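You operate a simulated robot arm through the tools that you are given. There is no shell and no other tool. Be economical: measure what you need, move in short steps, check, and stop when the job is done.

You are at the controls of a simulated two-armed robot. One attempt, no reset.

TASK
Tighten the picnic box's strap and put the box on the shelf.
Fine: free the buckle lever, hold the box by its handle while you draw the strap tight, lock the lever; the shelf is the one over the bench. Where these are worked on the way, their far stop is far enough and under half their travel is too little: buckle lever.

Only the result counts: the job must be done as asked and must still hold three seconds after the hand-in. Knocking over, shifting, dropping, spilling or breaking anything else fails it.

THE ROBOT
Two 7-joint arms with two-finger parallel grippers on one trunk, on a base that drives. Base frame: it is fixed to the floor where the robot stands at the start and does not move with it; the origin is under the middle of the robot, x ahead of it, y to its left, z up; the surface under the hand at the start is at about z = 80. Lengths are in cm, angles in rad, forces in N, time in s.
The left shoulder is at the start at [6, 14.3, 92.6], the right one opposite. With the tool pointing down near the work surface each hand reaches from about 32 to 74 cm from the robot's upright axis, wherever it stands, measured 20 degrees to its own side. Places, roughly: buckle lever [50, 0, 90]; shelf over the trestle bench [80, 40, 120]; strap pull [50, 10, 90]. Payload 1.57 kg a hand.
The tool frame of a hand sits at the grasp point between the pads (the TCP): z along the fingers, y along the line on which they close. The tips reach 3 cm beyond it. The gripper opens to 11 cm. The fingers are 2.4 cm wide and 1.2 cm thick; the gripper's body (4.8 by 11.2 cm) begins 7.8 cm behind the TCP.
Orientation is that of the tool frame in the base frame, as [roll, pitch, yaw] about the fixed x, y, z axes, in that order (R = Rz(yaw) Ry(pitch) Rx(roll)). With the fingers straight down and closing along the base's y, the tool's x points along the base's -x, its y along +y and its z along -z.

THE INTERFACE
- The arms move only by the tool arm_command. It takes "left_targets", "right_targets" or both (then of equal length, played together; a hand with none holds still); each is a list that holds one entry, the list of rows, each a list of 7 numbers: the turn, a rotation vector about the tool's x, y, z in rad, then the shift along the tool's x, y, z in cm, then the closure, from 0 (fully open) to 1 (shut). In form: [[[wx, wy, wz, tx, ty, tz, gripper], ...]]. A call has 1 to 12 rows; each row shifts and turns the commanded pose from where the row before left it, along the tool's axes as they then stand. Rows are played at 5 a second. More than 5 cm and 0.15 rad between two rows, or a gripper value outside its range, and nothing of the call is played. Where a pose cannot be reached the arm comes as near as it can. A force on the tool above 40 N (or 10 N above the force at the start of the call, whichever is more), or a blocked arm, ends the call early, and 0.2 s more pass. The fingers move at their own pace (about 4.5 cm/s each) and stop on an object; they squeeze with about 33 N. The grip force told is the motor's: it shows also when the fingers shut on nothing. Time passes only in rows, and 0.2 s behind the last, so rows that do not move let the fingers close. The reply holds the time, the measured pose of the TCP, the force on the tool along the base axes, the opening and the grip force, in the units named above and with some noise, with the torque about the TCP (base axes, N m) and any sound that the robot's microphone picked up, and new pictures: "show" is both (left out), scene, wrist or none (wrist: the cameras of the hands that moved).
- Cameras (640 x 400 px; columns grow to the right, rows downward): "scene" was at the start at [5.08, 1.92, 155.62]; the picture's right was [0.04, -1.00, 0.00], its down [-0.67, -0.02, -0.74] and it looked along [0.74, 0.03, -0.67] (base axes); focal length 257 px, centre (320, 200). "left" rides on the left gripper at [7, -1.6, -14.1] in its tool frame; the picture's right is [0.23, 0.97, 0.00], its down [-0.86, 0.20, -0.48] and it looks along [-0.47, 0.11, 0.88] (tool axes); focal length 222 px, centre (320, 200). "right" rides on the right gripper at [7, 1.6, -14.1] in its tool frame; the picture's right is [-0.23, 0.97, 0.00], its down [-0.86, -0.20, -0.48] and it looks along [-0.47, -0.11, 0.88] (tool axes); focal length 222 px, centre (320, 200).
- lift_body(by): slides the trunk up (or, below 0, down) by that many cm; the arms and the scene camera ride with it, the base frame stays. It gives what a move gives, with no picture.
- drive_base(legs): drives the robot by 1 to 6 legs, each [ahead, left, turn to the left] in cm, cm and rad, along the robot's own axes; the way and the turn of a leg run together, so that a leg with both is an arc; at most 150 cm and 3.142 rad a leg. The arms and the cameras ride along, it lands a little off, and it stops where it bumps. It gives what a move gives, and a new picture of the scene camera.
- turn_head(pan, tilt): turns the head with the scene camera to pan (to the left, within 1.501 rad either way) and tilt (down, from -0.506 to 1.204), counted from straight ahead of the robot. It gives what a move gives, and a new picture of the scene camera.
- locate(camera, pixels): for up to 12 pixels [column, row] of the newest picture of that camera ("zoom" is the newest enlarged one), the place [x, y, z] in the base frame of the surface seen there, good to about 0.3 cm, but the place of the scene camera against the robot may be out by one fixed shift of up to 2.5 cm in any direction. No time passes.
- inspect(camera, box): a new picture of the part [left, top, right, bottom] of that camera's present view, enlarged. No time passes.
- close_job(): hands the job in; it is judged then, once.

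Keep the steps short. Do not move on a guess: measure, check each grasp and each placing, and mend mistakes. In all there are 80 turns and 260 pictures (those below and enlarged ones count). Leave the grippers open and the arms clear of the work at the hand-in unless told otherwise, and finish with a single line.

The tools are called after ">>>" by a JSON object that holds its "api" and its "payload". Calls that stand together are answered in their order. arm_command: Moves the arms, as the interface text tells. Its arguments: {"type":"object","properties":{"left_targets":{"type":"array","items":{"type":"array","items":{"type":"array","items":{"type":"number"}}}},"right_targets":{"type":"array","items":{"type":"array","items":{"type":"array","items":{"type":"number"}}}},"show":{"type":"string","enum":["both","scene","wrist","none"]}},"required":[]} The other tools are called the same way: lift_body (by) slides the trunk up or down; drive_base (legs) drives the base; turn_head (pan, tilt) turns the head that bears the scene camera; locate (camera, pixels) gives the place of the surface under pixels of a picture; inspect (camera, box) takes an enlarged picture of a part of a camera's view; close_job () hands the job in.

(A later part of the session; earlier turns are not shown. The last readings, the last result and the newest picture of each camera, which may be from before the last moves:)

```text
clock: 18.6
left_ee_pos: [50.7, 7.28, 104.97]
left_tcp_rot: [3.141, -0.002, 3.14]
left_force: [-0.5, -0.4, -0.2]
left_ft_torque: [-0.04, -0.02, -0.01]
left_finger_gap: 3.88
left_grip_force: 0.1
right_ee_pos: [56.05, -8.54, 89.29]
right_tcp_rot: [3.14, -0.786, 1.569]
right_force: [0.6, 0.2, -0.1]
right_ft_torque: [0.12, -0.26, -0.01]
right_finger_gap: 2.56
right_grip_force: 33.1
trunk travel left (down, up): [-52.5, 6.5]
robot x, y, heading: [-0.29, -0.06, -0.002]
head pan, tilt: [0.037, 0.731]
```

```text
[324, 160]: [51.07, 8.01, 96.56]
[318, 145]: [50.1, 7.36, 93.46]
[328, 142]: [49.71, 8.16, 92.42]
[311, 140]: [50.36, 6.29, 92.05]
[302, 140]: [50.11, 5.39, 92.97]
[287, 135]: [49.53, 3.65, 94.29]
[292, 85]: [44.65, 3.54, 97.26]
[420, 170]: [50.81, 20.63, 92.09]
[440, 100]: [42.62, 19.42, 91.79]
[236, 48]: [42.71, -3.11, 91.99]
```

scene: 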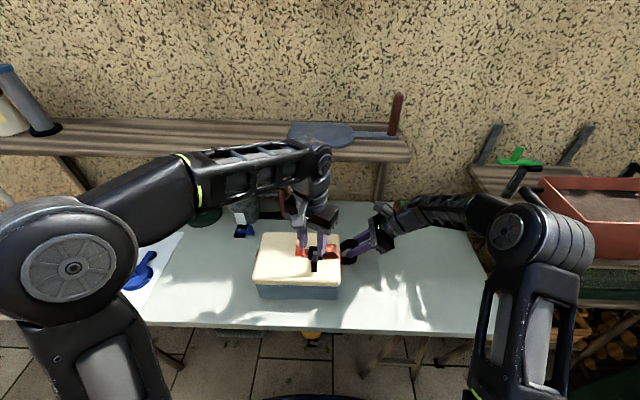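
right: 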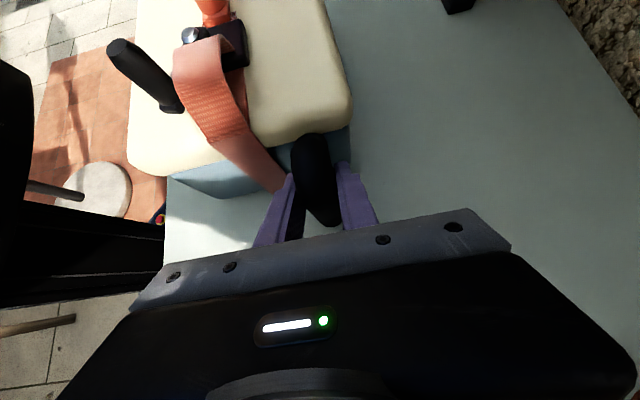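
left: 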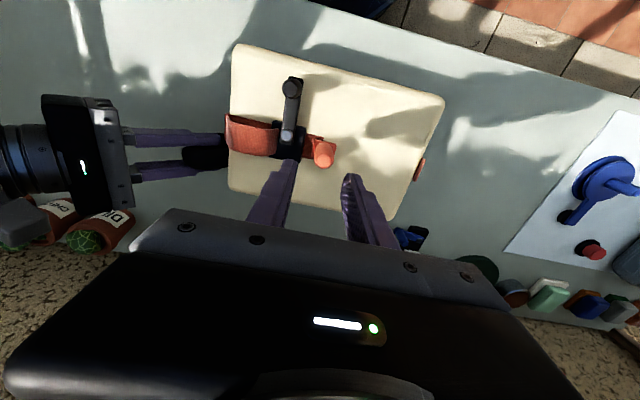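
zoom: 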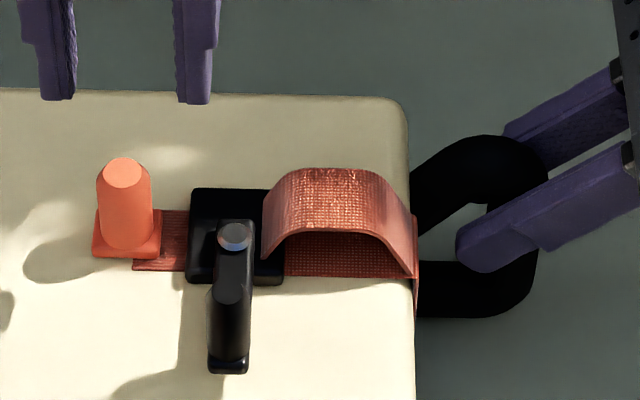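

The tab post is at about (50.7, 7.9), top z 96.6. I'll shift y by +0.6 and descend to z≈96.8 with a 3.3 cm gap.

>>> {"api": "arm_command", "payload": {"left_targets": [[[0, 0, 0, 0, 0.6, 0, 0.7], [0, 0, 0, 0, 0, 4, 0.7], [0, 0, 0, 0, 0, 2.5, 0.7], [0, 0, 0, 0, 0, 1.6, 0.7], [0, 0, 0, 0, 0, 0, 0.7]]], "show": "wrist"}}

>>> {"api": "inspect", "payload": {"camera": "left", "box": [240, 80, 400, 230]}}

>>> {"api": "inspect", "payload": {"camera": "scene", "box": [270, 220, 364, 280]}}

```text
clock: 19.8
left_ee_pos: [50.86, 7.77, 97.02]
left_tcp_rot: [-3.141, 0.0, 3.139]
left_force: [0.3, -1.1, 0.5]
left_ft_torque: [0.01, 0.01, 0.01]
left_finger_gap: 3.29
left_grip_force: 0.1
right_ee_pos: [55.99, -8.62, 89.34]
right_tcp_rot: [3.142, -0.787, 1.571]
right_force: [0.0, -0.4, -1.0]
right_ft_torque: [0.33, -0.35, -0.11]
right_finger_gap: 2.56
right_grip_force: 33.2
trunk travel left (down, up): [-52.5, 6.5]
robot x, y, heading: [0.06, 0.0, 0.0]
head pan, tilt: [0.037, 0.731]
```

left: 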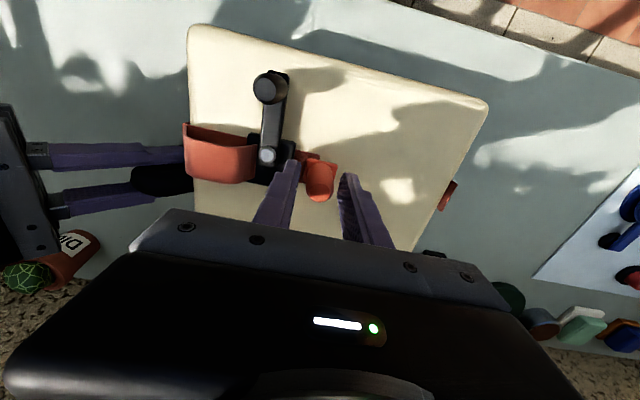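

```text
2.67 times, centred on (320, 155) of left
```

zoom: 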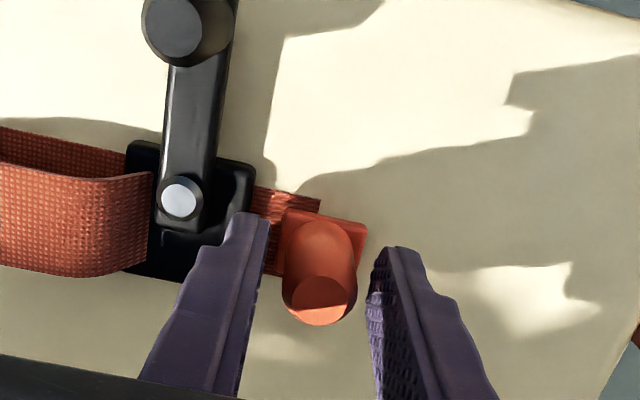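

```text
6.67 times, centred on (317, 250) of scene
```

zoom: 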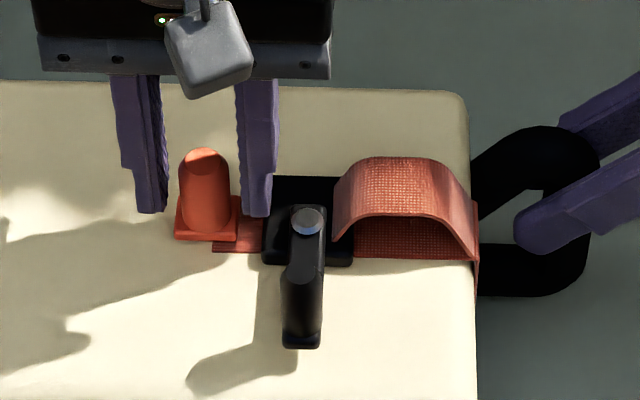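

The post is between the pads, but I'm slightly far in +x. I'll shift back 0.5 and close.

>>> {"api": "arm_command", "payload": {"left_targets": [[[0, 0, 0, 0.5, 0, 0.1, 0.7], [0, 0, 0, 0, 0, 0, 1], [0, 0, 0, 0, 0, 0, 1], [0, 0, 0, 0, 0, 0, 1]]], "show": "wrist"}}

>>> {"api": "inspect", "payload": {"camera": "scene", "box": [270, 220, 364, 280]}}

```text
clock: 20.8
left_ee_pos: [50.19, 7.9, 96.95]
left_tcp_rot: [-3.141, 0.001, 3.141]
left_force: [-1.0, 2.4, 1.8]
left_ft_torque: [-0.36, 0.06, 0.02]
left_finger_gap: 2.03
left_grip_force: 33.1
right_ee_pos: [56.25, -8.63, 89.37]
right_tcp_rot: [3.142, -0.788, 1.571]
right_force: [-0.7, -1.6, 0.2]
right_ft_torque: [0.64, -0.4, -0.05]
right_finger_gap: 2.55
right_grip_force: 33.3
trunk travel left (down, up): [-52.5, 6.5]
robot x, y, heading: [0.13, 0.19, -0.0]
head pan, tilt: [0.037, 0.731]
```

left: 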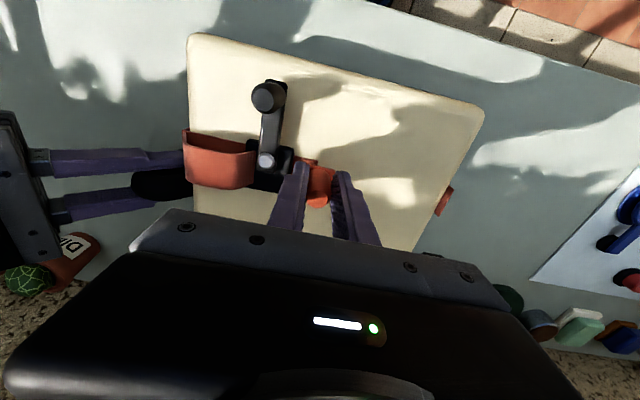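

```text
6.67 times, centred on (317, 250) of scene
```

zoom: 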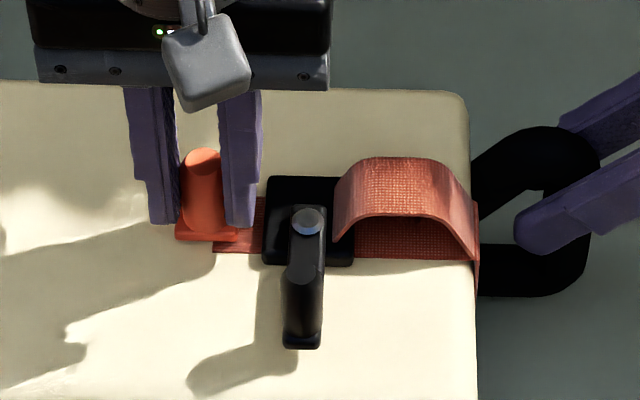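

Gripped (gap 2.03). I'll pull gently toward +y, 0.5 cm a row, and watch the force.

>>> {"api": "arm_command", "payload": {"left_targets": [[[0, 0, 0, 0, 0.5, 0, 1], [0, 0, 0, 0, 0.5, 0, 1], [0, 0, 0, 0, 0.5, 0, 1], [0, 0, 0, 0, 0, 0, 1]]], "show": "none"}}

>>> {"api": "inspect", "payload": {"camera": "scene", "box": [270, 220, 364, 280]}}

```text
clock: 21.8
left_ee_pos: [50.35, 9.37, 96.97]
left_tcp_rot: [3.141, 0.0, 3.14]
left_force: [2.8, -5.0, -0.3]
left_ft_torque: [-0.56, 0.05, -0.01]
left_finger_gap: 1.98
left_grip_force: 32.6
right_ee_pos: [56.13, -8.56, 89.23]
right_tcp_rot: [-3.14, -0.788, 1.571]
right_force: [-3.4, 6.7, 0.9]
right_ft_torque: [0.62, -0.43, 0.12]
right_finger_gap: 2.58
right_grip_force: 33.3
trunk travel left (down, up): [-52.5, 6.5]
robot x, y, heading: [0.12, -0.14, 0.001]
head pan, tilt: [0.037, 0.731]
```

```text
6.67 times, centred on (317, 250) of scene
```

zoom: 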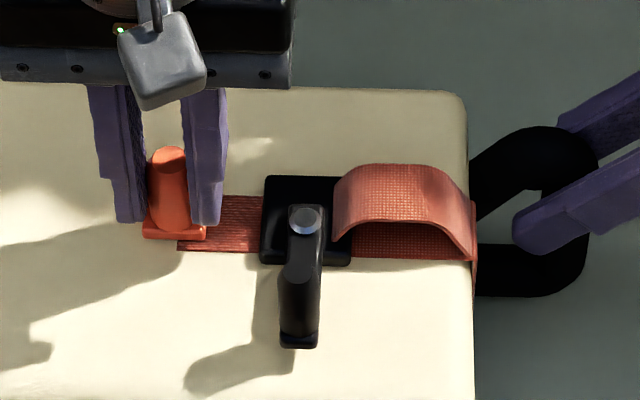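

The strap is drawing and the loop is shrinking. I'll continue.

>>> {"api": "arm_command", "payload": {"left_targets": [[[0, 0, 0, 0, 0.5, 0, 1], [0, 0, 0, 0, 0.5, 0, 1], [0, 0, 0, 0, 0.5, 0, 1], [0, 0, 0, 0, 0.5, 0, 1], [0, 0, 0, 0, 0, 0, 1]]], "show": "none"}}

>>> {"api": "inspect", "payload": {"camera": "scene", "box": [270, 220, 364, 280]}}

```text
clock: 23.0
left_ee_pos: [50.3, 11.17, 96.94]
left_tcp_rot: [3.141, -0.001, 3.14]
left_force: [1.9, -5.0, -7.6]
left_ft_torque: [0.43, -0.16, -0.03]
left_finger_gap: 1.99
left_grip_force: 33.5
right_ee_pos: [56.18, -8.58, 89.26]
right_tcp_rot: [-3.141, -0.786, 1.572]
right_force: [-1.9, 5.4, 8.0]
right_ft_torque: [0.84, 0.5, 0.04]
right_finger_gap: 2.52
right_grip_force: 33.2
trunk travel left (down, up): [-52.5, 6.5]
robot x, y, heading: [-0.42, -0.11, -0.003]
head pan, tilt: [0.037, 0.731]
```

```text
6.67 times, centred on (317, 250) of scene
```

zoom: 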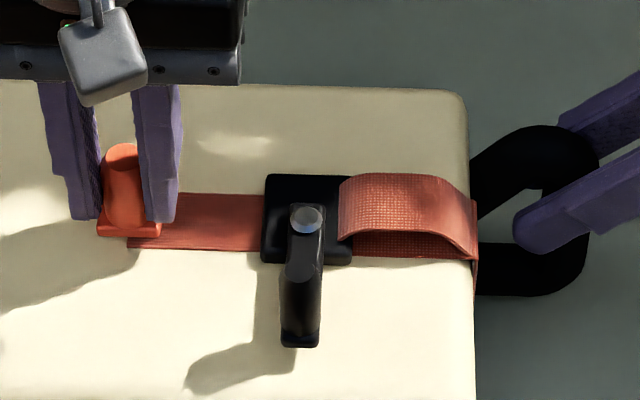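

>>> {"api": "arm_command", "payload": {"left_targets": [[[0, 0, 0, 0, 0.5, 0.1, 1], [0, 0, 0, 0, 0.5, 0, 1], [0, 0, 0, 0, 0.5, 0, 1], [0, 0, 0, 0, 0.5, 0, 1], [0, 0, 0, 0, 0, 0, 1]]], "show": "none"}}

>>> {"api": "inspect", "payload": {"camera": "scene", "box": [270, 220, 364, 280]}}

```text
clock: 24.2
left_ee_pos: [50.38, 13.31, 97.05]
left_tcp_rot: [-3.141, -0.001, 3.141]
left_force: [1.3, -5.2, -3.3]
left_ft_torque: [0.3, 0.4, -0.01]
left_finger_gap: 2.03
left_grip_force: 32.8
right_ee_pos: [56.23, -8.55, 89.28]
right_tcp_rot: [-3.14, -0.788, 1.572]
right_force: [-1.1, 6.3, 2.4]
right_ft_torque: [0.26, -0.24, -0.06]
right_finger_gap: 2.57
right_grip_force: 32.6
trunk travel left (down, up): [-52.5, 6.5]
robot x, y, heading: [0.04, 0.18, 0.001]
head pan, tilt: [0.037, 0.731]
```

```text
6.67 times, centred on (317, 250) of scene
```

zoom: 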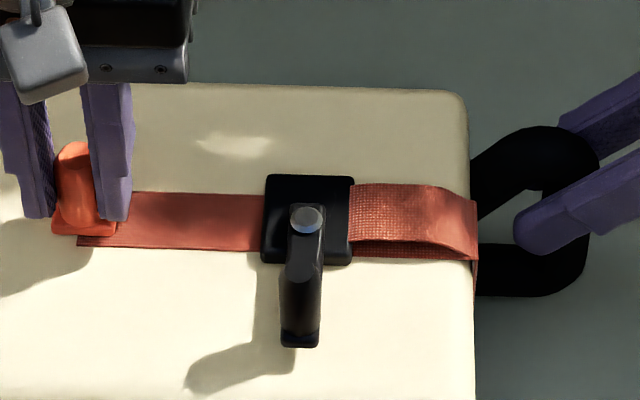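

The loop is nearly flat. I'll continue until the force rises.

>>> {"api": "arm_command", "payload": {"left_targets": [[[0, 0, 0, 0, 0.4, 0, 1], [0, 0, 0, 0, 0.4, 0, 1], [0, 0, 0, 0, 0.4, 0, 1], [0, 0, 0, 0, 0, 0, 1]]], "show": "none"}}

>>> {"api": "inspect", "payload": {"camera": "scene", "box": [250, 210, 360, 280]}}

```text
clock: 25.2
left_ee_pos: [50.37, 14.48, 97.1]
left_tcp_rot: [-3.141, -0.001, 3.139]
left_force: [-0.1, -5.4, -3.6]
left_ft_torque: [0.4, -0.16, -0.02]
left_finger_gap: 1.97
left_grip_force: 32.8
right_ee_pos: [56.22, -8.56, 89.23]
right_tcp_rot: [3.14, -0.788, 1.571]
right_force: [-1.9, 5.9, 4.1]
right_ft_torque: [0.51, 0.35, 0.05]
right_finger_gap: 2.56
right_grip_force: 33.4
trunk travel left (down, up): [-52.5, 6.5]
robot x, y, heading: [-0.0, -0.08, -0.001]
head pan, tilt: [0.037, 0.731]
```

```text
5.71 times, centred on (305, 245) of scene
```

zoom: 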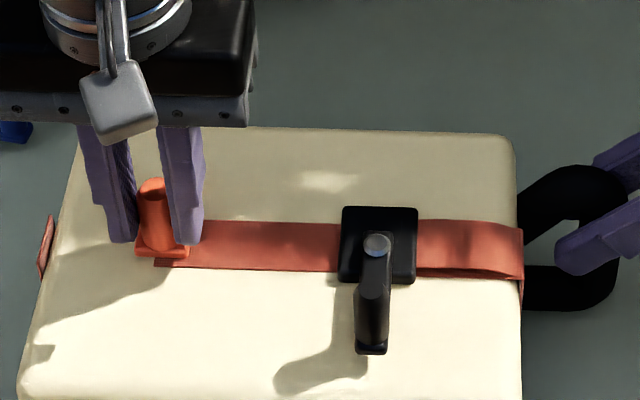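

>>> {"api": "arm_command", "payload": {"left_targets": [[[0, 0, 0, 0, 0.4, 0, 1], [0, 0, 0, 0, 0.3, 0, 1], [0, 0, 0, 0, 0.3, 0, 1], [0, 0, 0, 0, 0, 0, 1]]], "show": "none"}}

>>> {"api": "inspect", "payload": {"camera": "scene", "box": [250, 210, 360, 280]}}

```text
clock: 26.2
left_ee_pos: [50.27, 15.55, 96.96]
left_tcp_rot: [-3.141, 0.001, 3.138]
left_force: [1.7, -5.9, 0.3]
left_ft_torque: [0.31, 0.27, -0.03]
left_finger_gap: 2.01
left_grip_force: 33.3
right_ee_pos: [56.18, -8.64, 89.17]
right_tcp_rot: [-3.141, -0.786, 1.571]
right_force: [-1.7, 6.9, 0.0]
right_ft_torque: [-0.69, -0.46, 0.06]
right_finger_gap: 2.57
right_grip_force: 32.6
trunk travel left (down, up): [-52.5, 6.5]
robot x, y, heading: [0.08, -0.11, -0.003]
head pan, tilt: [0.037, 0.731]
```

```text
5.71 times, centred on (305, 245) of scene
```

zoom: 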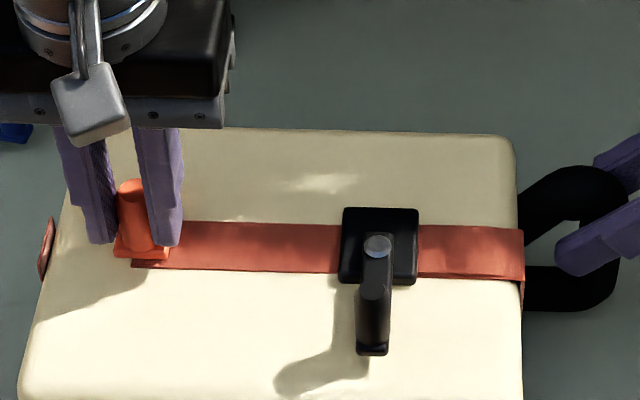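

It looks flat but still moves at 6 N. I'll go on in small steps to the stop.

>>> {"api": "arm_command", "payload": {"left_targets": [[[0, 0, 0, 0, 0.3, 0, 1], [0, 0, 0, 0, 0.3, 0, 1], [0, 0, 0, 0, 0, 0, 1]]], "show": "none"}}

>>> {"api": "inspect", "payload": {"camera": "scene", "box": [250, 210, 360, 280]}}

```text
clock: 27.0
left_ee_pos: [50.25, 16.05, 97.21]
left_tcp_rot: [3.141, 0.001, 3.138]
left_force: [1.5, -10.5, 0.8]
left_ft_torque: [0.19, 0.15, -0.06]
left_finger_gap: 2.05
left_grip_force: 33.5
right_ee_pos: [56.2, -8.54, 89.25]
right_tcp_rot: [-3.139, -0.789, 1.572]
right_force: [-3.1, 10.5, 0.3]
right_ft_torque: [-0.49, -0.28, -0.07]
right_finger_gap: 2.59
right_grip_force: 33.0
trunk travel left (down, up): [-52.5, 6.5]
robot x, y, heading: [-0.07, 0.16, 0.002]
head pan, tilt: [0.037, 0.731]
```

```text
5.71 times, centred on (305, 245) of scene
```

zoom: 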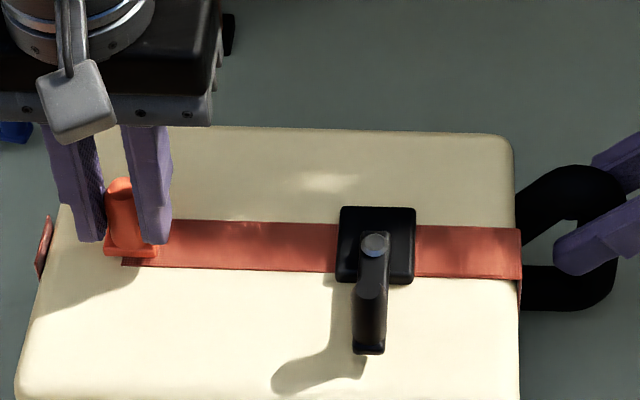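

>>> {"api": "arm_command", "payload": {"left_targets": [[[0, 0, 0, 0, 0.3, 0, 1], [0, 0, 0, 0, 0.2, 0, 1], [0, 0, 0, 0, 0, 0, 1]]], "show": "none"}}

>>> {"api": "inspect", "payload": {"camera": "scene", "box": [250, 210, 360, 280]}}

```text
clock: 27.8
left_ee_pos: [50.39, 16.5, 97.12]
left_tcp_rot: [-3.14, 0.0, 3.138]
left_force: [3.2, -24.5, -4.1]
left_ft_torque: [-0.18, -0.41, -0.26]
left_finger_gap: 2.03
left_grip_force: 33.1
right_ee_pos: [56.09, -8.47, 89.3]
right_tcp_rot: [-3.14, -0.791, 1.573]
right_force: [-3.2, 22.5, 4.1]
right_ft_torque: [-0.07, 0.4, 0.01]
right_finger_gap: 2.56
right_grip_force: 32.7
trunk travel left (down, up): [-52.5, 6.5]
robot x, y, heading: [-0.16, 0.15, -0.0]
head pan, tilt: [0.037, 0.731]
```

```text
5.71 times, centred on (305, 245) of scene
```

zoom: 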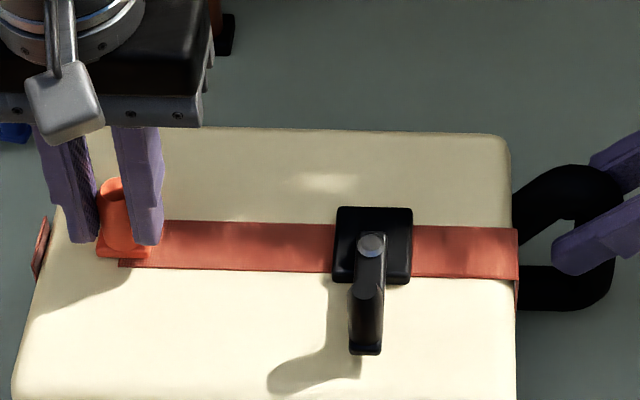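

The force has jumped to 24 N with no more strap travel, so the strap is tight at its stop. I'll ease off, release and check that it stays.

>>> {"api": "arm_command", "payload": {"left_targets": [[[0, 0, 0, 0, -0.3, 0, 1], [0, 0, 0, 0, 0, 0, 0.7], [0, 0, 0, 0, 0, 0, 0.7], [0, 0, 0, 0, 0, -4, 0.7], [0, 0, 0, 0, 0, -4, 0.7], [0, 0, 0, 0, 0, 0, 0.65]]], "show": "wrist"}}

>>> {"api": "inspect", "payload": {"camera": "scene", "box": [250, 210, 360, 280]}}

>>> {"api": "locate", "payload": {"camera": "left", "pixels": [[320, 160]]}}

```text
clock: 29.2
left_ee_pos: [50.33, 16.44, 105.05]
left_tcp_rot: [3.141, -0.001, 3.141]
left_force: [0.0, 0.4, -0.5]
left_ft_torque: [0.0, -0.02, -0.01]
left_finger_gap: 3.82
left_grip_force: 0.1
right_ee_pos: [56.06, -8.72, 89.22]
right_tcp_rot: [-3.141, -0.787, 1.57]
right_force: [1.5, -0.9, -0.7]
right_ft_torque: [-0.51, 0.25, 0.12]
right_finger_gap: 2.55
right_grip_force: 33.3
trunk travel left (down, up): [-52.5, 6.5]
robot x, y, heading: [0.01, 0.17, 0.002]
head pan, tilt: [0.037, 0.731]
```

left: 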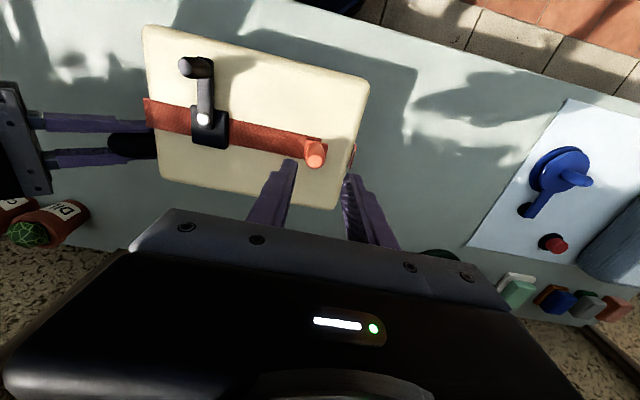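

```text
5.71 times, centred on (305, 245) of scene
```

zoom: 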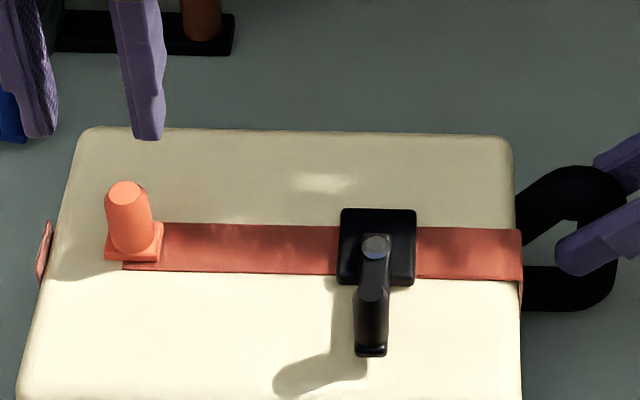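

```text
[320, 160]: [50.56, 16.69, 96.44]
```

The strap stays tight. I'll go back over the lever post at about (44.9, 3.5).

>>> {"api": "arm_command", "payload": {"left_targets": [[[0, 0, 0, 1.8, -4.3, 0, 0.68], [0, 0, 0, 1.8, -4.3, 0, 0.68], [0, 0, 0, 1.8, -4.3, 0, 0.68], [0, 0, 0, 0, 0, 0, 0.68]]], "show": "wrist"}}

>>> {"api": "locate", "payload": {"camera": "left", "pixels": [[321, 151], [320, 158], [320, 145]]}}

>>> {"api": "inspect", "payload": {"camera": "left", "box": [240, 80, 400, 230]}}

```text
clock: 30.2
left_ee_pos: [44.62, 3.65, 105.18]
left_tcp_rot: [-3.141, 0.0, -3.141]
left_force: [0.3, 0.8, -1.0]
left_ft_torque: [0.01, 0.0, -0.01]
left_finger_gap: 3.52
left_grip_force: 0.1
right_ee_pos: [56.18, -8.61, 89.21]
right_tcp_rot: [3.141, -0.787, 1.572]
right_force: [0.3, 0.5, -0.5]
right_ft_torque: [-0.63, -0.23, -0.1]
right_finger_gap: 2.57
right_grip_force: 32.8
trunk travel left (down, up): [-52.5, 6.5]
robot x, y, heading: [0.44, 0.33, -0.003]
head pan, tilt: [0.037, 0.731]
```

left: 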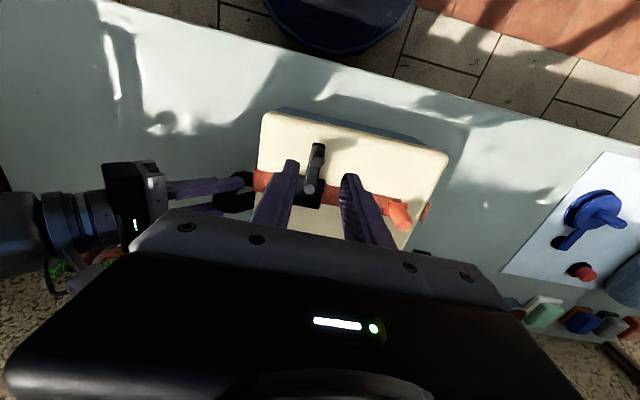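

```text
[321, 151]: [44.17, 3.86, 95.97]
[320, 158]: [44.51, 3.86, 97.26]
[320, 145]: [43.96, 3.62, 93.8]
```

```text
2.67 times, centred on (320, 155) of left
```

zoom: 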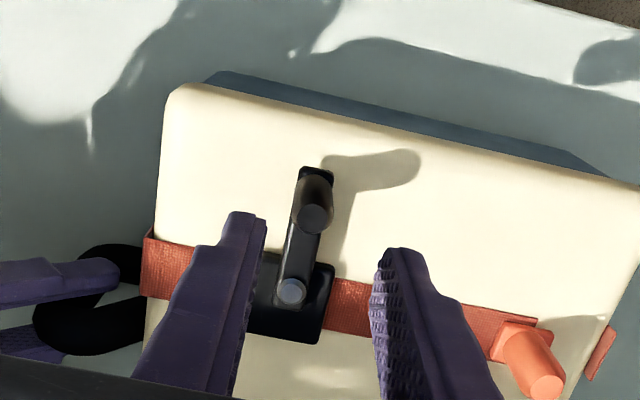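

The post is under the gap. I'll descend 7.7 cm, close and check.

>>> {"api": "arm_command", "payload": {"left_targets": [[[0, 0, 0, 0, 0, 3, 0.68], [0, 0, 0, 0, 0, 2.7, 0.68], [0, 0, 0, 0, 0, 2, 0.68], [0, 0, 0, 0, 0, 0, 1], [0, 0, 0, 0, 0, 0, 1], [0, 0, 0, 0, 0, 0, 1], [0, 0, 0, 0, 0, 0, 1]]], "show": "wrist"}}

```text
clock: 31.8
left_ee_pos: [44.77, 3.27, 97.34]
left_tcp_rot: [3.141, -0.001, 3.14]
left_force: [1.0, 0.3, 0.3]
left_ft_torque: [-0.45, -0.01, 0.03]
left_finger_gap: 1.61
left_grip_force: 31.1
right_ee_pos: [56.18, -8.6, 89.27]
right_tcp_rot: [3.141, -0.786, 1.571]
right_force: [-0.2, -1.0, 0.7]
right_ft_torque: [0.54, -0.37, -0.06]
right_finger_gap: 2.56
right_grip_force: 33.1
trunk travel left (down, up): [-52.5, 6.5]
robot x, y, heading: [0.06, 0.21, 0.0]
head pan, tilt: [0.037, 0.731]
```

left: 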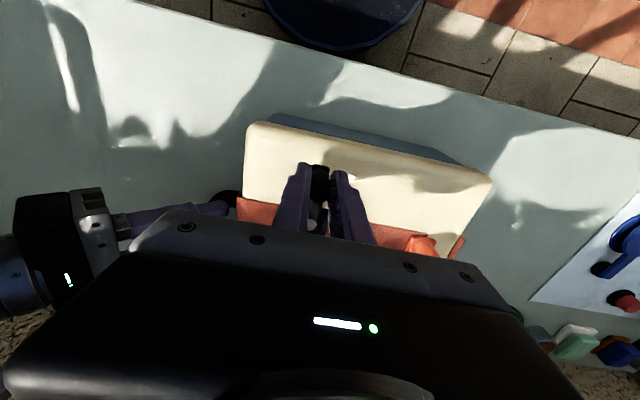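

Gripped (gap 1.61). I'll swing the lever back to lock, 5 steps first.

>>> {"api": "arm_command", "payload": {"left_targets": [[[0, 0, -0.12, 0, -0.58, 0, 1], [0, 0, -0.12, 0, -0.58, 0, 1], [0, 0, -0.12, 0, -0.58, 0, 1], [0, 0, -0.12, 0, -0.58, 0, 1], [0, 0, -0.12, 0, -0.58, 0, 1], [0, 0, 0, 0, 0, 0, 1]]], "show": "none"}}

>>> {"api": "arm_command", "payload": {"left_targets": [[[0, 0, -0.12, 0, -0.58, 0, 1], [0, 0, -0.12, 0, -0.58, 0, 1], [0, 0, -0.12, 0, -0.58, 0, 1], [0, 0, -0.12, 0, -0.58, 0, 1], [0, 0, 0, 0, 0, 0, 1]]], "show": "wrist"}}

>>> {"api": "inspect", "payload": {"camera": "right", "box": [60, 0, 320, 163]}}

```text
clock: 33.2
left_ee_pos: [45.48, 0.69, 97.37]
left_tcp_rot: [-3.14, 0.0, -2.541]
left_force: [0.4, -2.2, 6.1]
left_ft_torque: [0.35, 0.21, -0.1]
left_finger_gap: 1.57
left_grip_force: 31.3
right_ee_pos: [56.09, -8.66, 89.27]
right_tcp_rot: [-3.14, -0.789, 1.57]
right_force: [-0.3, 3.5, 0.1]
right_ft_torque: [0.32, -0.38, -0.1]
right_finger_gap: 2.56
right_grip_force: 33.0
trunk travel left (down, up): [-52.5, 6.5]
robot x, y, heading: [-0.23, -0.0, 0.006]
head pan, tilt: [0.037, 0.731]
```

```text
clock: 34.4
left_ee_pos: [47.13, -0.89, 97.33]
left_tcp_rot: [3.141, 0.0, -2.061]
left_force: [1.8, 1.4, 2.6]
left_ft_torque: [-0.07, -0.55, 0.02]
left_finger_gap: 1.57
left_grip_force: 31.3
right_ee_pos: [56.22, -8.5, 89.34]
right_tcp_rot: [-3.141, -0.784, 1.57]
right_force: [-0.8, -1.4, -0.3]
right_ft_torque: [0.33, -0.38, 0.12]
right_finger_gap: 2.56
right_grip_force: 33.6
trunk travel left (down, up): [-52.5, 6.5]
robot x, y, heading: [-0.15, 0.13, 0.002]
head pan, tilt: [0.037, 0.731]
```

left: 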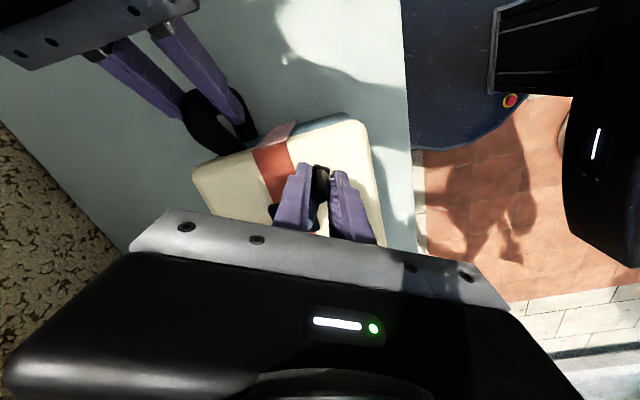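

```text
2.45 times, centred on (190, 82) of right
```

zoom: 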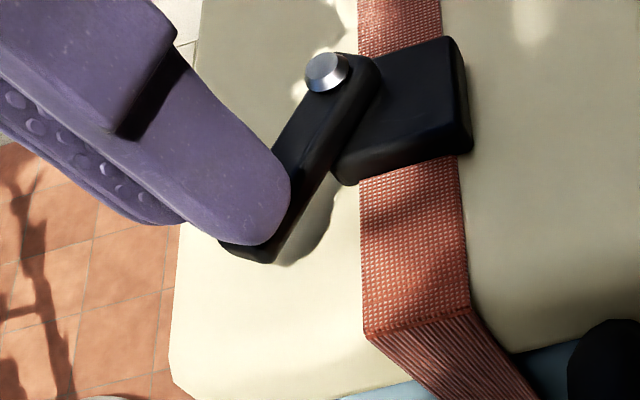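

The lever is at about 239° and started near 250°. I'll continue toward the locked stop.

>>> {"api": "arm_command", "payload": {"left_targets": [[[0, 0, -0.12, 0, -0.58, 0, 1], [0, 0, -0.12, 0, -0.58, 0, 1], [0, 0, 0, 0, 0, 0, 1]]], "show": "none"}}

```text
clock: 35.2
left_ee_pos: [48.15, -1.64, 97.38]
left_tcp_rot: [3.141, 0.0, -1.819]
left_force: [-6.7, 7.0, 7.2]
left_ft_torque: [0.13, -0.34, 0.03]
left_finger_gap: 1.56
left_grip_force: 32.1
right_ee_pos: [56.24, -8.55, 89.31]
right_tcp_rot: [3.141, -0.785, 1.569]
right_force: [6.1, -5.3, -0.2]
right_ft_torque: [0.19, 0.73, -0.01]
right_finger_gap: 2.54
right_grip_force: 32.9
trunk travel left (down, up): [-52.5, 6.5]
robot x, y, heading: [0.5, 0.3, -0.001]
head pan, tilt: [0.037, 0.731]
```

>>> {"api": "arm_command", "payload": {"left_targets": [[[0, 0, -0.1, -0.1, -0.5, 0, 1], [0, 0, 0, 0, 0, 0, 1]]], "show": "wrist"}}

>>> {"api": "inspect", "payload": {"camera": "right", "box": [60, 0, 320, 163]}}

```text
clock: 35.8
left_ee_pos: [48.64, -1.45, 97.22]
left_tcp_rot: [3.139, 0.002, -1.72]
left_force: [-19.6, 13.7, 8.8]
left_ft_torque: [-0.12, 0.07, 0.0]
left_finger_gap: 1.57
left_grip_force: 31.2
right_ee_pos: [56.11, -8.83, 89.32]
right_tcp_rot: [3.139, -0.783, 1.568]
right_force: [17.4, -13.6, -2.9]
right_ft_torque: [0.2, 0.58, -0.22]
right_finger_gap: 2.59
right_grip_force: 33.4
trunk travel left (down, up): [-52.5, 6.5]
robot x, y, heading: [0.06, -0.22, -0.004]
head pan, tilt: [0.037, 0.731]
```

left: 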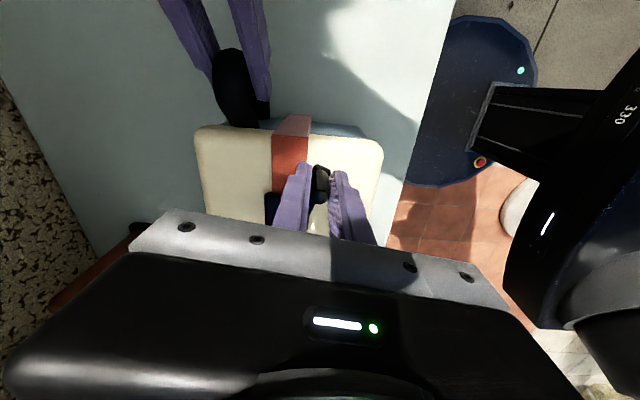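

```text
2.45 times, centred on (190, 82) of right
```

zoom: 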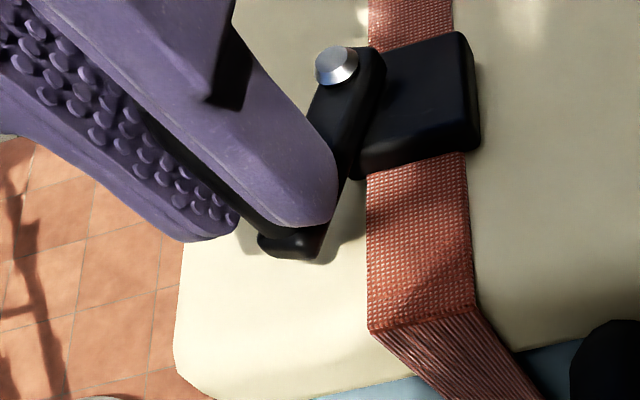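

The stop is reached: force −19.6 N, same angle as at the start, so the lever is locked. I'll ease off, release and lift.

>>> {"api": "arm_command", "payload": {"left_targets": [[[0, 0, 0, 0, 0.3, 0, 1], [0, 0, 0, 0, 0, 0, 0.7], [0, 0, 0, 0, 0, 0, 0.7], [0, 0, 0, 0, 0, -4, 0.65], [0, 0, 0, 0, 0, -4, 0.65], [0, 0, 0, 0, 0, 0, 0.65]]], "show": "both"}}

>>> {"api": "inspect", "payload": {"camera": "right", "box": [60, 0, 320, 163]}}

>>> {"api": "locate", "payload": {"camera": "scene", "pixels": [[60, 150], [60, 122], [170, 155], [170, 122], [270, 157], [270, 124], [345, 160], [290, 140], [290, 125], [350, 128], [50, 130], [230, 150]]}}

```text
clock: 37.2
left_ee_pos: [48.67, -1.59, 105.34]
left_tcp_rot: [3.14, -0.001, -1.721]
left_force: [1.0, 0.2, 0.1]
left_ft_torque: [-0.02, -0.03, 0.02]
left_finger_gap: 3.87
left_grip_force: 0.1
right_ee_pos: [56.1, -8.6, 89.41]
right_tcp_rot: [-3.142, -0.786, 1.571]
right_force: [-0.3, 1.7, 1.0]
right_ft_torque: [0.83, -0.34, 0.09]
right_finger_gap: 2.55
right_grip_force: 32.8
trunk travel left (down, up): [-52.5, 6.5]
robot x, y, heading: [0.32, 0.2, -0.001]
head pan, tilt: [0.037, 0.731]
```

scene: 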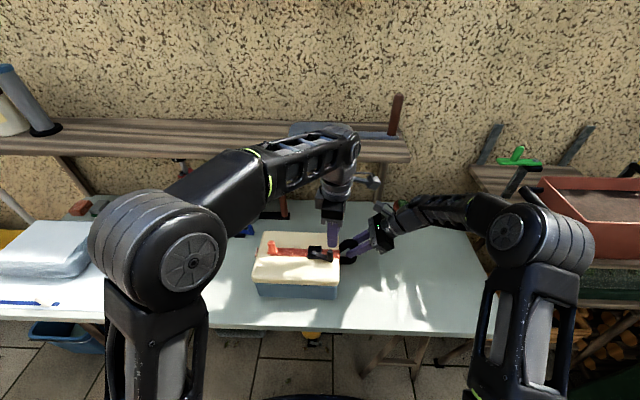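
left: 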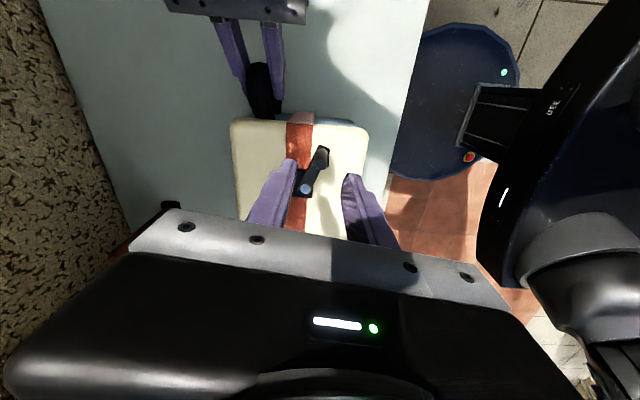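

```text
2.45 times, centred on (190, 82) of right
```

zoom: 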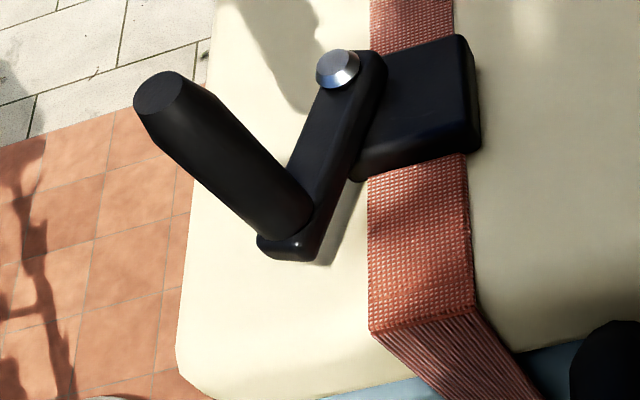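

```text
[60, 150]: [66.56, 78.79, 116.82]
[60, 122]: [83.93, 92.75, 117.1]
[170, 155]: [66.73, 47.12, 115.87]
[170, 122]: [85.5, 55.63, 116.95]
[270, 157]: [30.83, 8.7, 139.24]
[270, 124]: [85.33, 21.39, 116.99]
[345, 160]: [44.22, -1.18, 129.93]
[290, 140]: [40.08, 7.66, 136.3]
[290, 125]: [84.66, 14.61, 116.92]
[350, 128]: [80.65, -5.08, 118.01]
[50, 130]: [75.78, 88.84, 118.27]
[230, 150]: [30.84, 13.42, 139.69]
```

The lever is locked and the strap tight. Before planning the carry I want the box weight, so I'll raise the handle 1 cm with the right hand and read the force.

>>> {"api": "arm_command", "payload": {"right_targets": [[[0, 0, 0, 0.35, 0, -0.35, 1], [0, 0, 0, 0.35, 0, -0.35, 1], [0, 0, 0, 0, 0, 0, 1]]], "show": "scene"}}

>>> {"api": "inspect", "payload": {"camera": "scene", "box": [240, 210, 370, 310]}}

```text
clock: 38.0
left_ee_pos: [48.61, -1.66, 105.39]
left_tcp_rot: [3.142, 0.001, -1.723]
left_force: [-0.4, -0.4, -0.2]
left_ft_torque: [0.03, -0.01, 0.04]
left_finger_gap: 3.86
left_grip_force: 0.0
right_ee_pos: [56.17, -8.59, 90.08]
right_tcp_rot: [-3.141, -0.788, 1.57]
right_force: [0.6, -1.5, -3.3]
right_ft_torque: [-0.3, 0.16, 0.11]
right_finger_gap: 2.53
right_grip_force: 33.1
trunk travel left (down, up): [-52.5, 6.5]
robot x, y, heading: [-0.11, -0.05, -0.002]
head pan, tilt: [0.037, 0.731]
```

scene: 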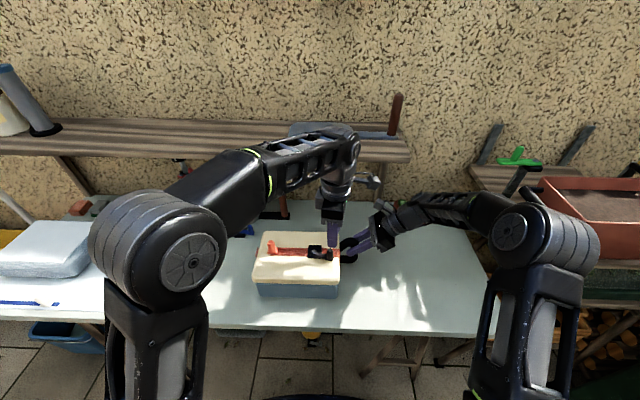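

```text
4.00 times, centred on (305, 260) of scene
```

zoom: 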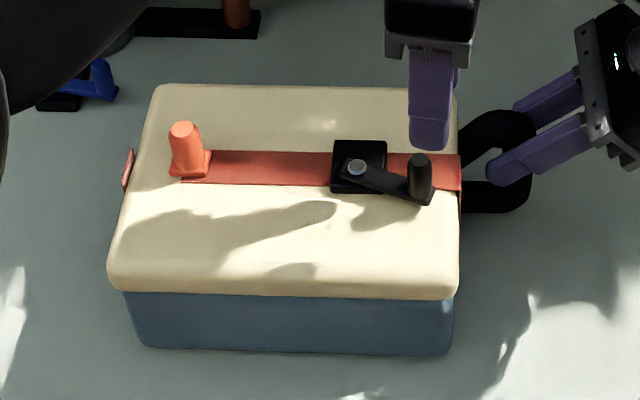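

The load is about 3.3 N at the handle, so the box is roughly 0.8 kg. I'll raise another 2 cm to see whether the grip alone keeps it level.

>>> {"api": "arm_command", "payload": {"right_targets": [[[0, 0, 0, 0.7, 0, -0.7, 1], [0, 0, 0, 0.7, 0, -0.7, 1], [0, 0, 0, 0, 0, 0, 1], [0, 0, 0, 0, 0, 0, 1]]], "show": "wrist"}}

>>> {"api": "inspect", "payload": {"camera": "scene", "box": [240, 210, 370, 310]}}

```text
clock: 39.0
left_ee_pos: [48.63, -1.57, 105.36]
left_tcp_rot: [-3.141, 0.0, -1.722]
left_force: [0.0, 0.0, -0.4]
left_ft_torque: [0.0, -0.04, 0.0]
left_finger_gap: 3.86
left_grip_force: 0.1
right_ee_pos: [56.16, -8.68, 92.26]
right_tcp_rot: [-3.141, -0.786, 1.571]
right_force: [-0.3, -0.2, -3.1]
right_ft_torque: [0.06, 0.23, 0.05]
right_finger_gap: 2.54
right_grip_force: 33.1
trunk travel left (down, up): [-52.5, 6.5]
robot x, y, heading: [0.04, 0.38, 0.001]
head pan, tilt: [0.037, 0.731]
```

right: 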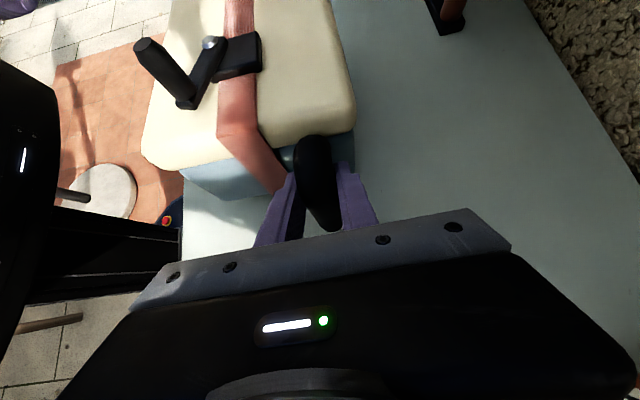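

```text
4.00 times, centred on (305, 260) of scene
```

zoom: 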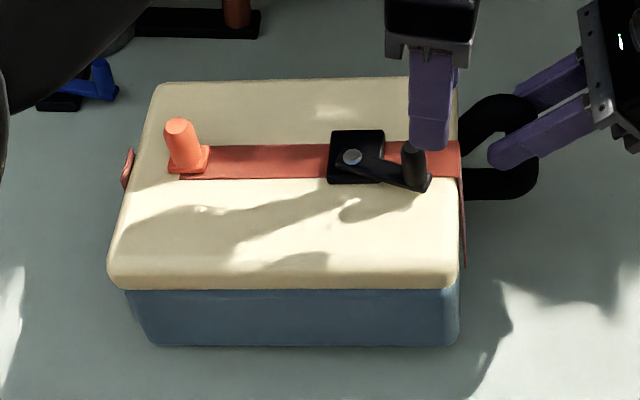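

The box tilts in the grip, so carrying needs both hands: the handle plus the tab (strap locked). To reach the shelf, the hands should point forward. First I'll set the box back down, open the right hand and back it out.

>>> {"api": "arm_command", "payload": {"right_targets": [[[0, 0, 0, -0.7, 0, 0.7, 1], [0, 0, 0, -0.7, 0, 0.7, 1], [0, 0, 0, -0.63, 0, 0.63, 1], [0, 0, 0, 0, 0, 0, 1], [0, 0, 0, 0, 0, 0, 0.3], [0, 0, 0, 0, 0, 0, 0.3], [0, 0, 0, 0, 0, 0, 0.3], [0, 0, 0, 0, 0, -4, 0.3], [0, 0, 0, 0, 0, -5, 0.3], [0, 0, 0, 0, 0, 0, 0.3]]], "left_targets": [[[0, 0, 0, 0, 0, 0, 0.65], [0, 0, 0, 0, 0, 0, 0.65], [0, 0, 0, 0, 0, 0, 0.65], [0, 0, 0, 0, 0, -4, 0.65], [0, 0, 0, -2, 0, -4, 0.65], [0, 0, 0, -4, 0, 0, 0.65], [0, 0, 0, -4, 0, 0, 0.65], [0, 0, 0, -4, 0, 0, 0.65], [0, 0, 0, -4, 0, 0, 0.65], [0, 0, 0, 0, 0, 0, 0.65]]], "show": "both"}}

>>> {"api": "inspect", "payload": {"camera": "scene", "box": [230, 210, 390, 310]}}

```text
clock: 41.2
left_ee_pos: [50.53, 14.37, 109.05]
left_tcp_rot: [-3.141, -0.001, -1.722]
left_force: [0.8, -0.2, -0.9]
left_ft_torque: [0.0, -0.02, 0.02]
left_finger_gap: 3.85
left_grip_force: 0.0
left hand out of reach, approached as far as the arm can: row 5
right_ee_pos: [55.94, -15.13, 95.7]
right_tcp_rot: [3.139, -0.788, 1.572]
right_force: [0.5, 0.2, 0.1]
right_ft_torque: [0.0, 0.01, 0.01]
right_finger_gap: 7.69
right_grip_force: 0.0
trunk travel left (down, up): [-52.5, 6.5]
robot x, y, heading: [-0.03, -0.25, 0.001]
head pan, tilt: [0.037, 0.731]
```

scene: 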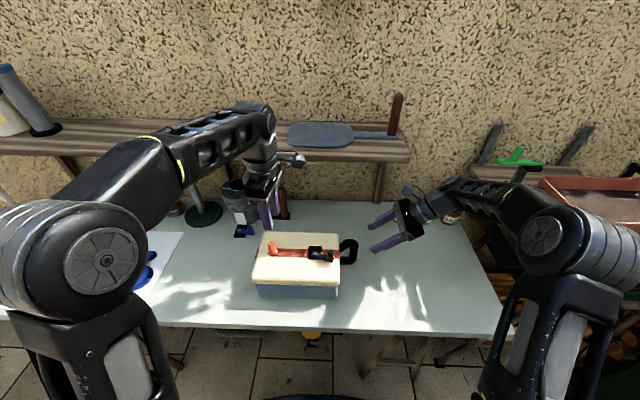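
right: 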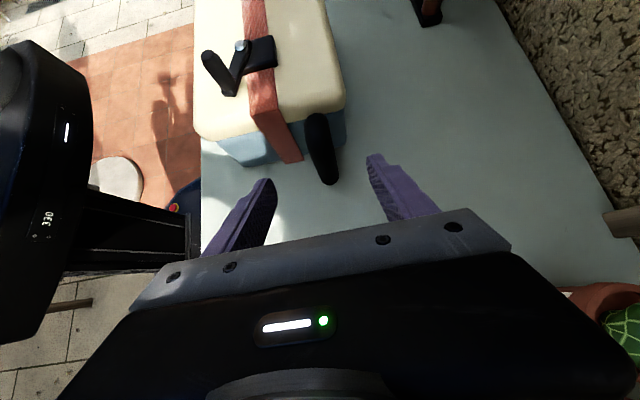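
left: 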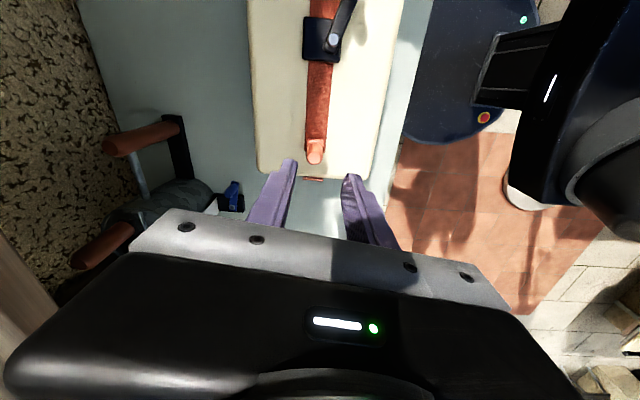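

```text
4.00 times, centred on (310, 260) of scene
```

zoom: 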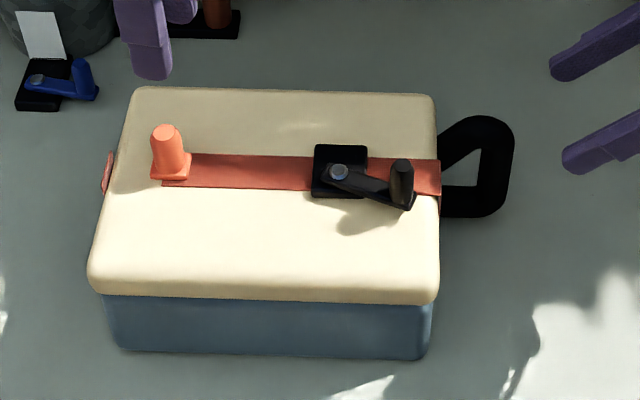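

>>> {"api": "locate", "payload": {"camera": "left", "pixels": [[420, 60], [425, 110], [455, 140], [410, 30], [400, 100], [377, 165], [320, 20], [520, 20]]}}

>>> {"api": "locate", "payload": {"camera": "scene", "pixels": [[320, 396], [320, 340], [312, 335], [350, 252], [345, 263], [350, 240], [358, 250], [365, 370], [200, 330], [480, 330]]}}

```text
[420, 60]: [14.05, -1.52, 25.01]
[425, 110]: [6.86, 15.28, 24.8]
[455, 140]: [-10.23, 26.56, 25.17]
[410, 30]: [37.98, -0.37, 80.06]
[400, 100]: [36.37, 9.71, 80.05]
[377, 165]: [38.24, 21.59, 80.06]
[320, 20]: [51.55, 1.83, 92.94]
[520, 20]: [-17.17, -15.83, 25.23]
```

```text
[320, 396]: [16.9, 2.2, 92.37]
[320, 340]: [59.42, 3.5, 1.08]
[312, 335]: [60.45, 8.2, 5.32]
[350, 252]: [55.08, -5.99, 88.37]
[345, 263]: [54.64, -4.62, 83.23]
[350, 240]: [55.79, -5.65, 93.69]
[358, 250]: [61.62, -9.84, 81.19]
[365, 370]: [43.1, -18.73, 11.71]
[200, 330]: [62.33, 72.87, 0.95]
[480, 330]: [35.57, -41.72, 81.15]
```

The box is back down. Base top is z=25, bench edge x≈36. I'll turn the right hand to point forward (camera up) in free space and see if it can.

>>> {"api": "arm_command", "payload": {"right_targets": [[[0, 0.131, 0, 0, 0, -2, 0.5], [0, 0.131, 0, 0, 0, -2, 0.5], [0, 0.131, 0, 0, 0, -1, 0.5], [0, 0.131, 0, 0, 0, 0, 0.5], [0, 0.131, 0, 0, 0, 0, 0.5], [0, 0.131, 0, 0, 0, 0, 0.5]]], "show": "none"}}

>>> {"api": "arm_command", "payload": {"right_targets": [[[-0.15, 0, 0, 0, 0, 0, 0.5], [-0.15, 0, 0, 0, 0, 0, 0.5], [-0.15, 0, 0, 0, 0, 0, 0.5], [-0.15, 0, 0, 0, 0, 0, 0.5], [-0.15, 0, 0, 0, 0, 0, 0.5], [-0.15, 0, 0, 0, 0, 0, 0.5], [-0.15, 0, 0, 0, 0, 0, 0.5], [-0.15, 0, 0, 0, 0, 0, 0.5]]]}}

```text
clock: 42.6
left_ee_pos: [50.5, 14.29, 108.96]
left_tcp_rot: [-3.141, 0.0, -1.723]
left_force: [0.3, 0.2, -0.4]
left_ft_torque: [0.03, 0.04, 0.03]
left_finger_gap: 3.86
left_grip_force: 0.1
right_ee_pos: [56.14, -19.15, 98.88]
right_tcp_rot: [-0.098, -1.566, -1.474]
right_force: [-0.7, 0.0, -0.3]
right_ft_torque: [0.01, 0.0, 0.02]
right_finger_gap: 5.47
right_grip_force: 0.2
trunk travel left (down, up): [-52.5, 6.5]
robot x, y, heading: [0.07, 0.25, 0.004]
head pan, tilt: [0.037, 0.731]
```

```text
clock: 44.4
left_ee_pos: [50.61, 14.58, 109.02]
left_tcp_rot: [3.141, 0.0, -1.724]
left_force: [0.6, -0.3, 0.2]
left_ft_torque: [-0.03, -0.01, 0.01]
left_finger_gap: 3.83
left_grip_force: 0.0
right_ee_pos: [56.08, -19.04, 98.96]
right_tcp_rot: [-1.045, -1.569, -1.725]
right_force: [0.1, 0.8, 0.2]
right_ft_torque: [-0.02, 0.02, 0.0]
right_finger_gap: 5.54
right_grip_force: 0.1
trunk travel left (down, up): [-52.5, 6.5]
robot x, y, heading: [0.05, 0.1, -0.005]
head pan, tilt: [0.037, 0.731]
```

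scene: 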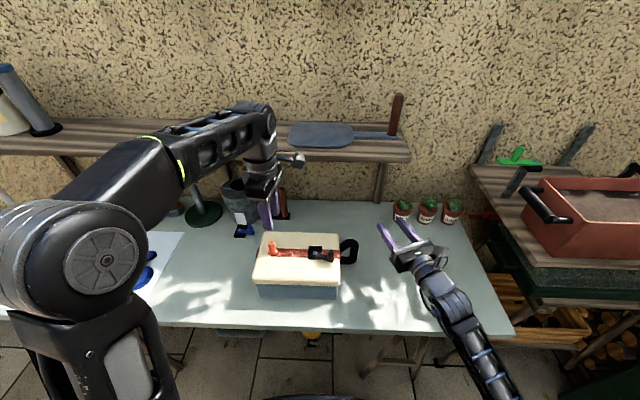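
right: 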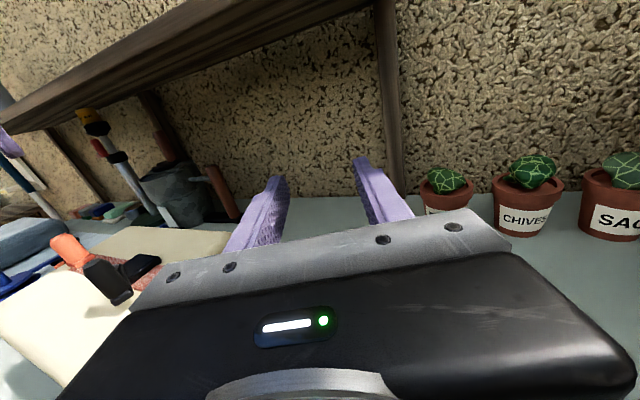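

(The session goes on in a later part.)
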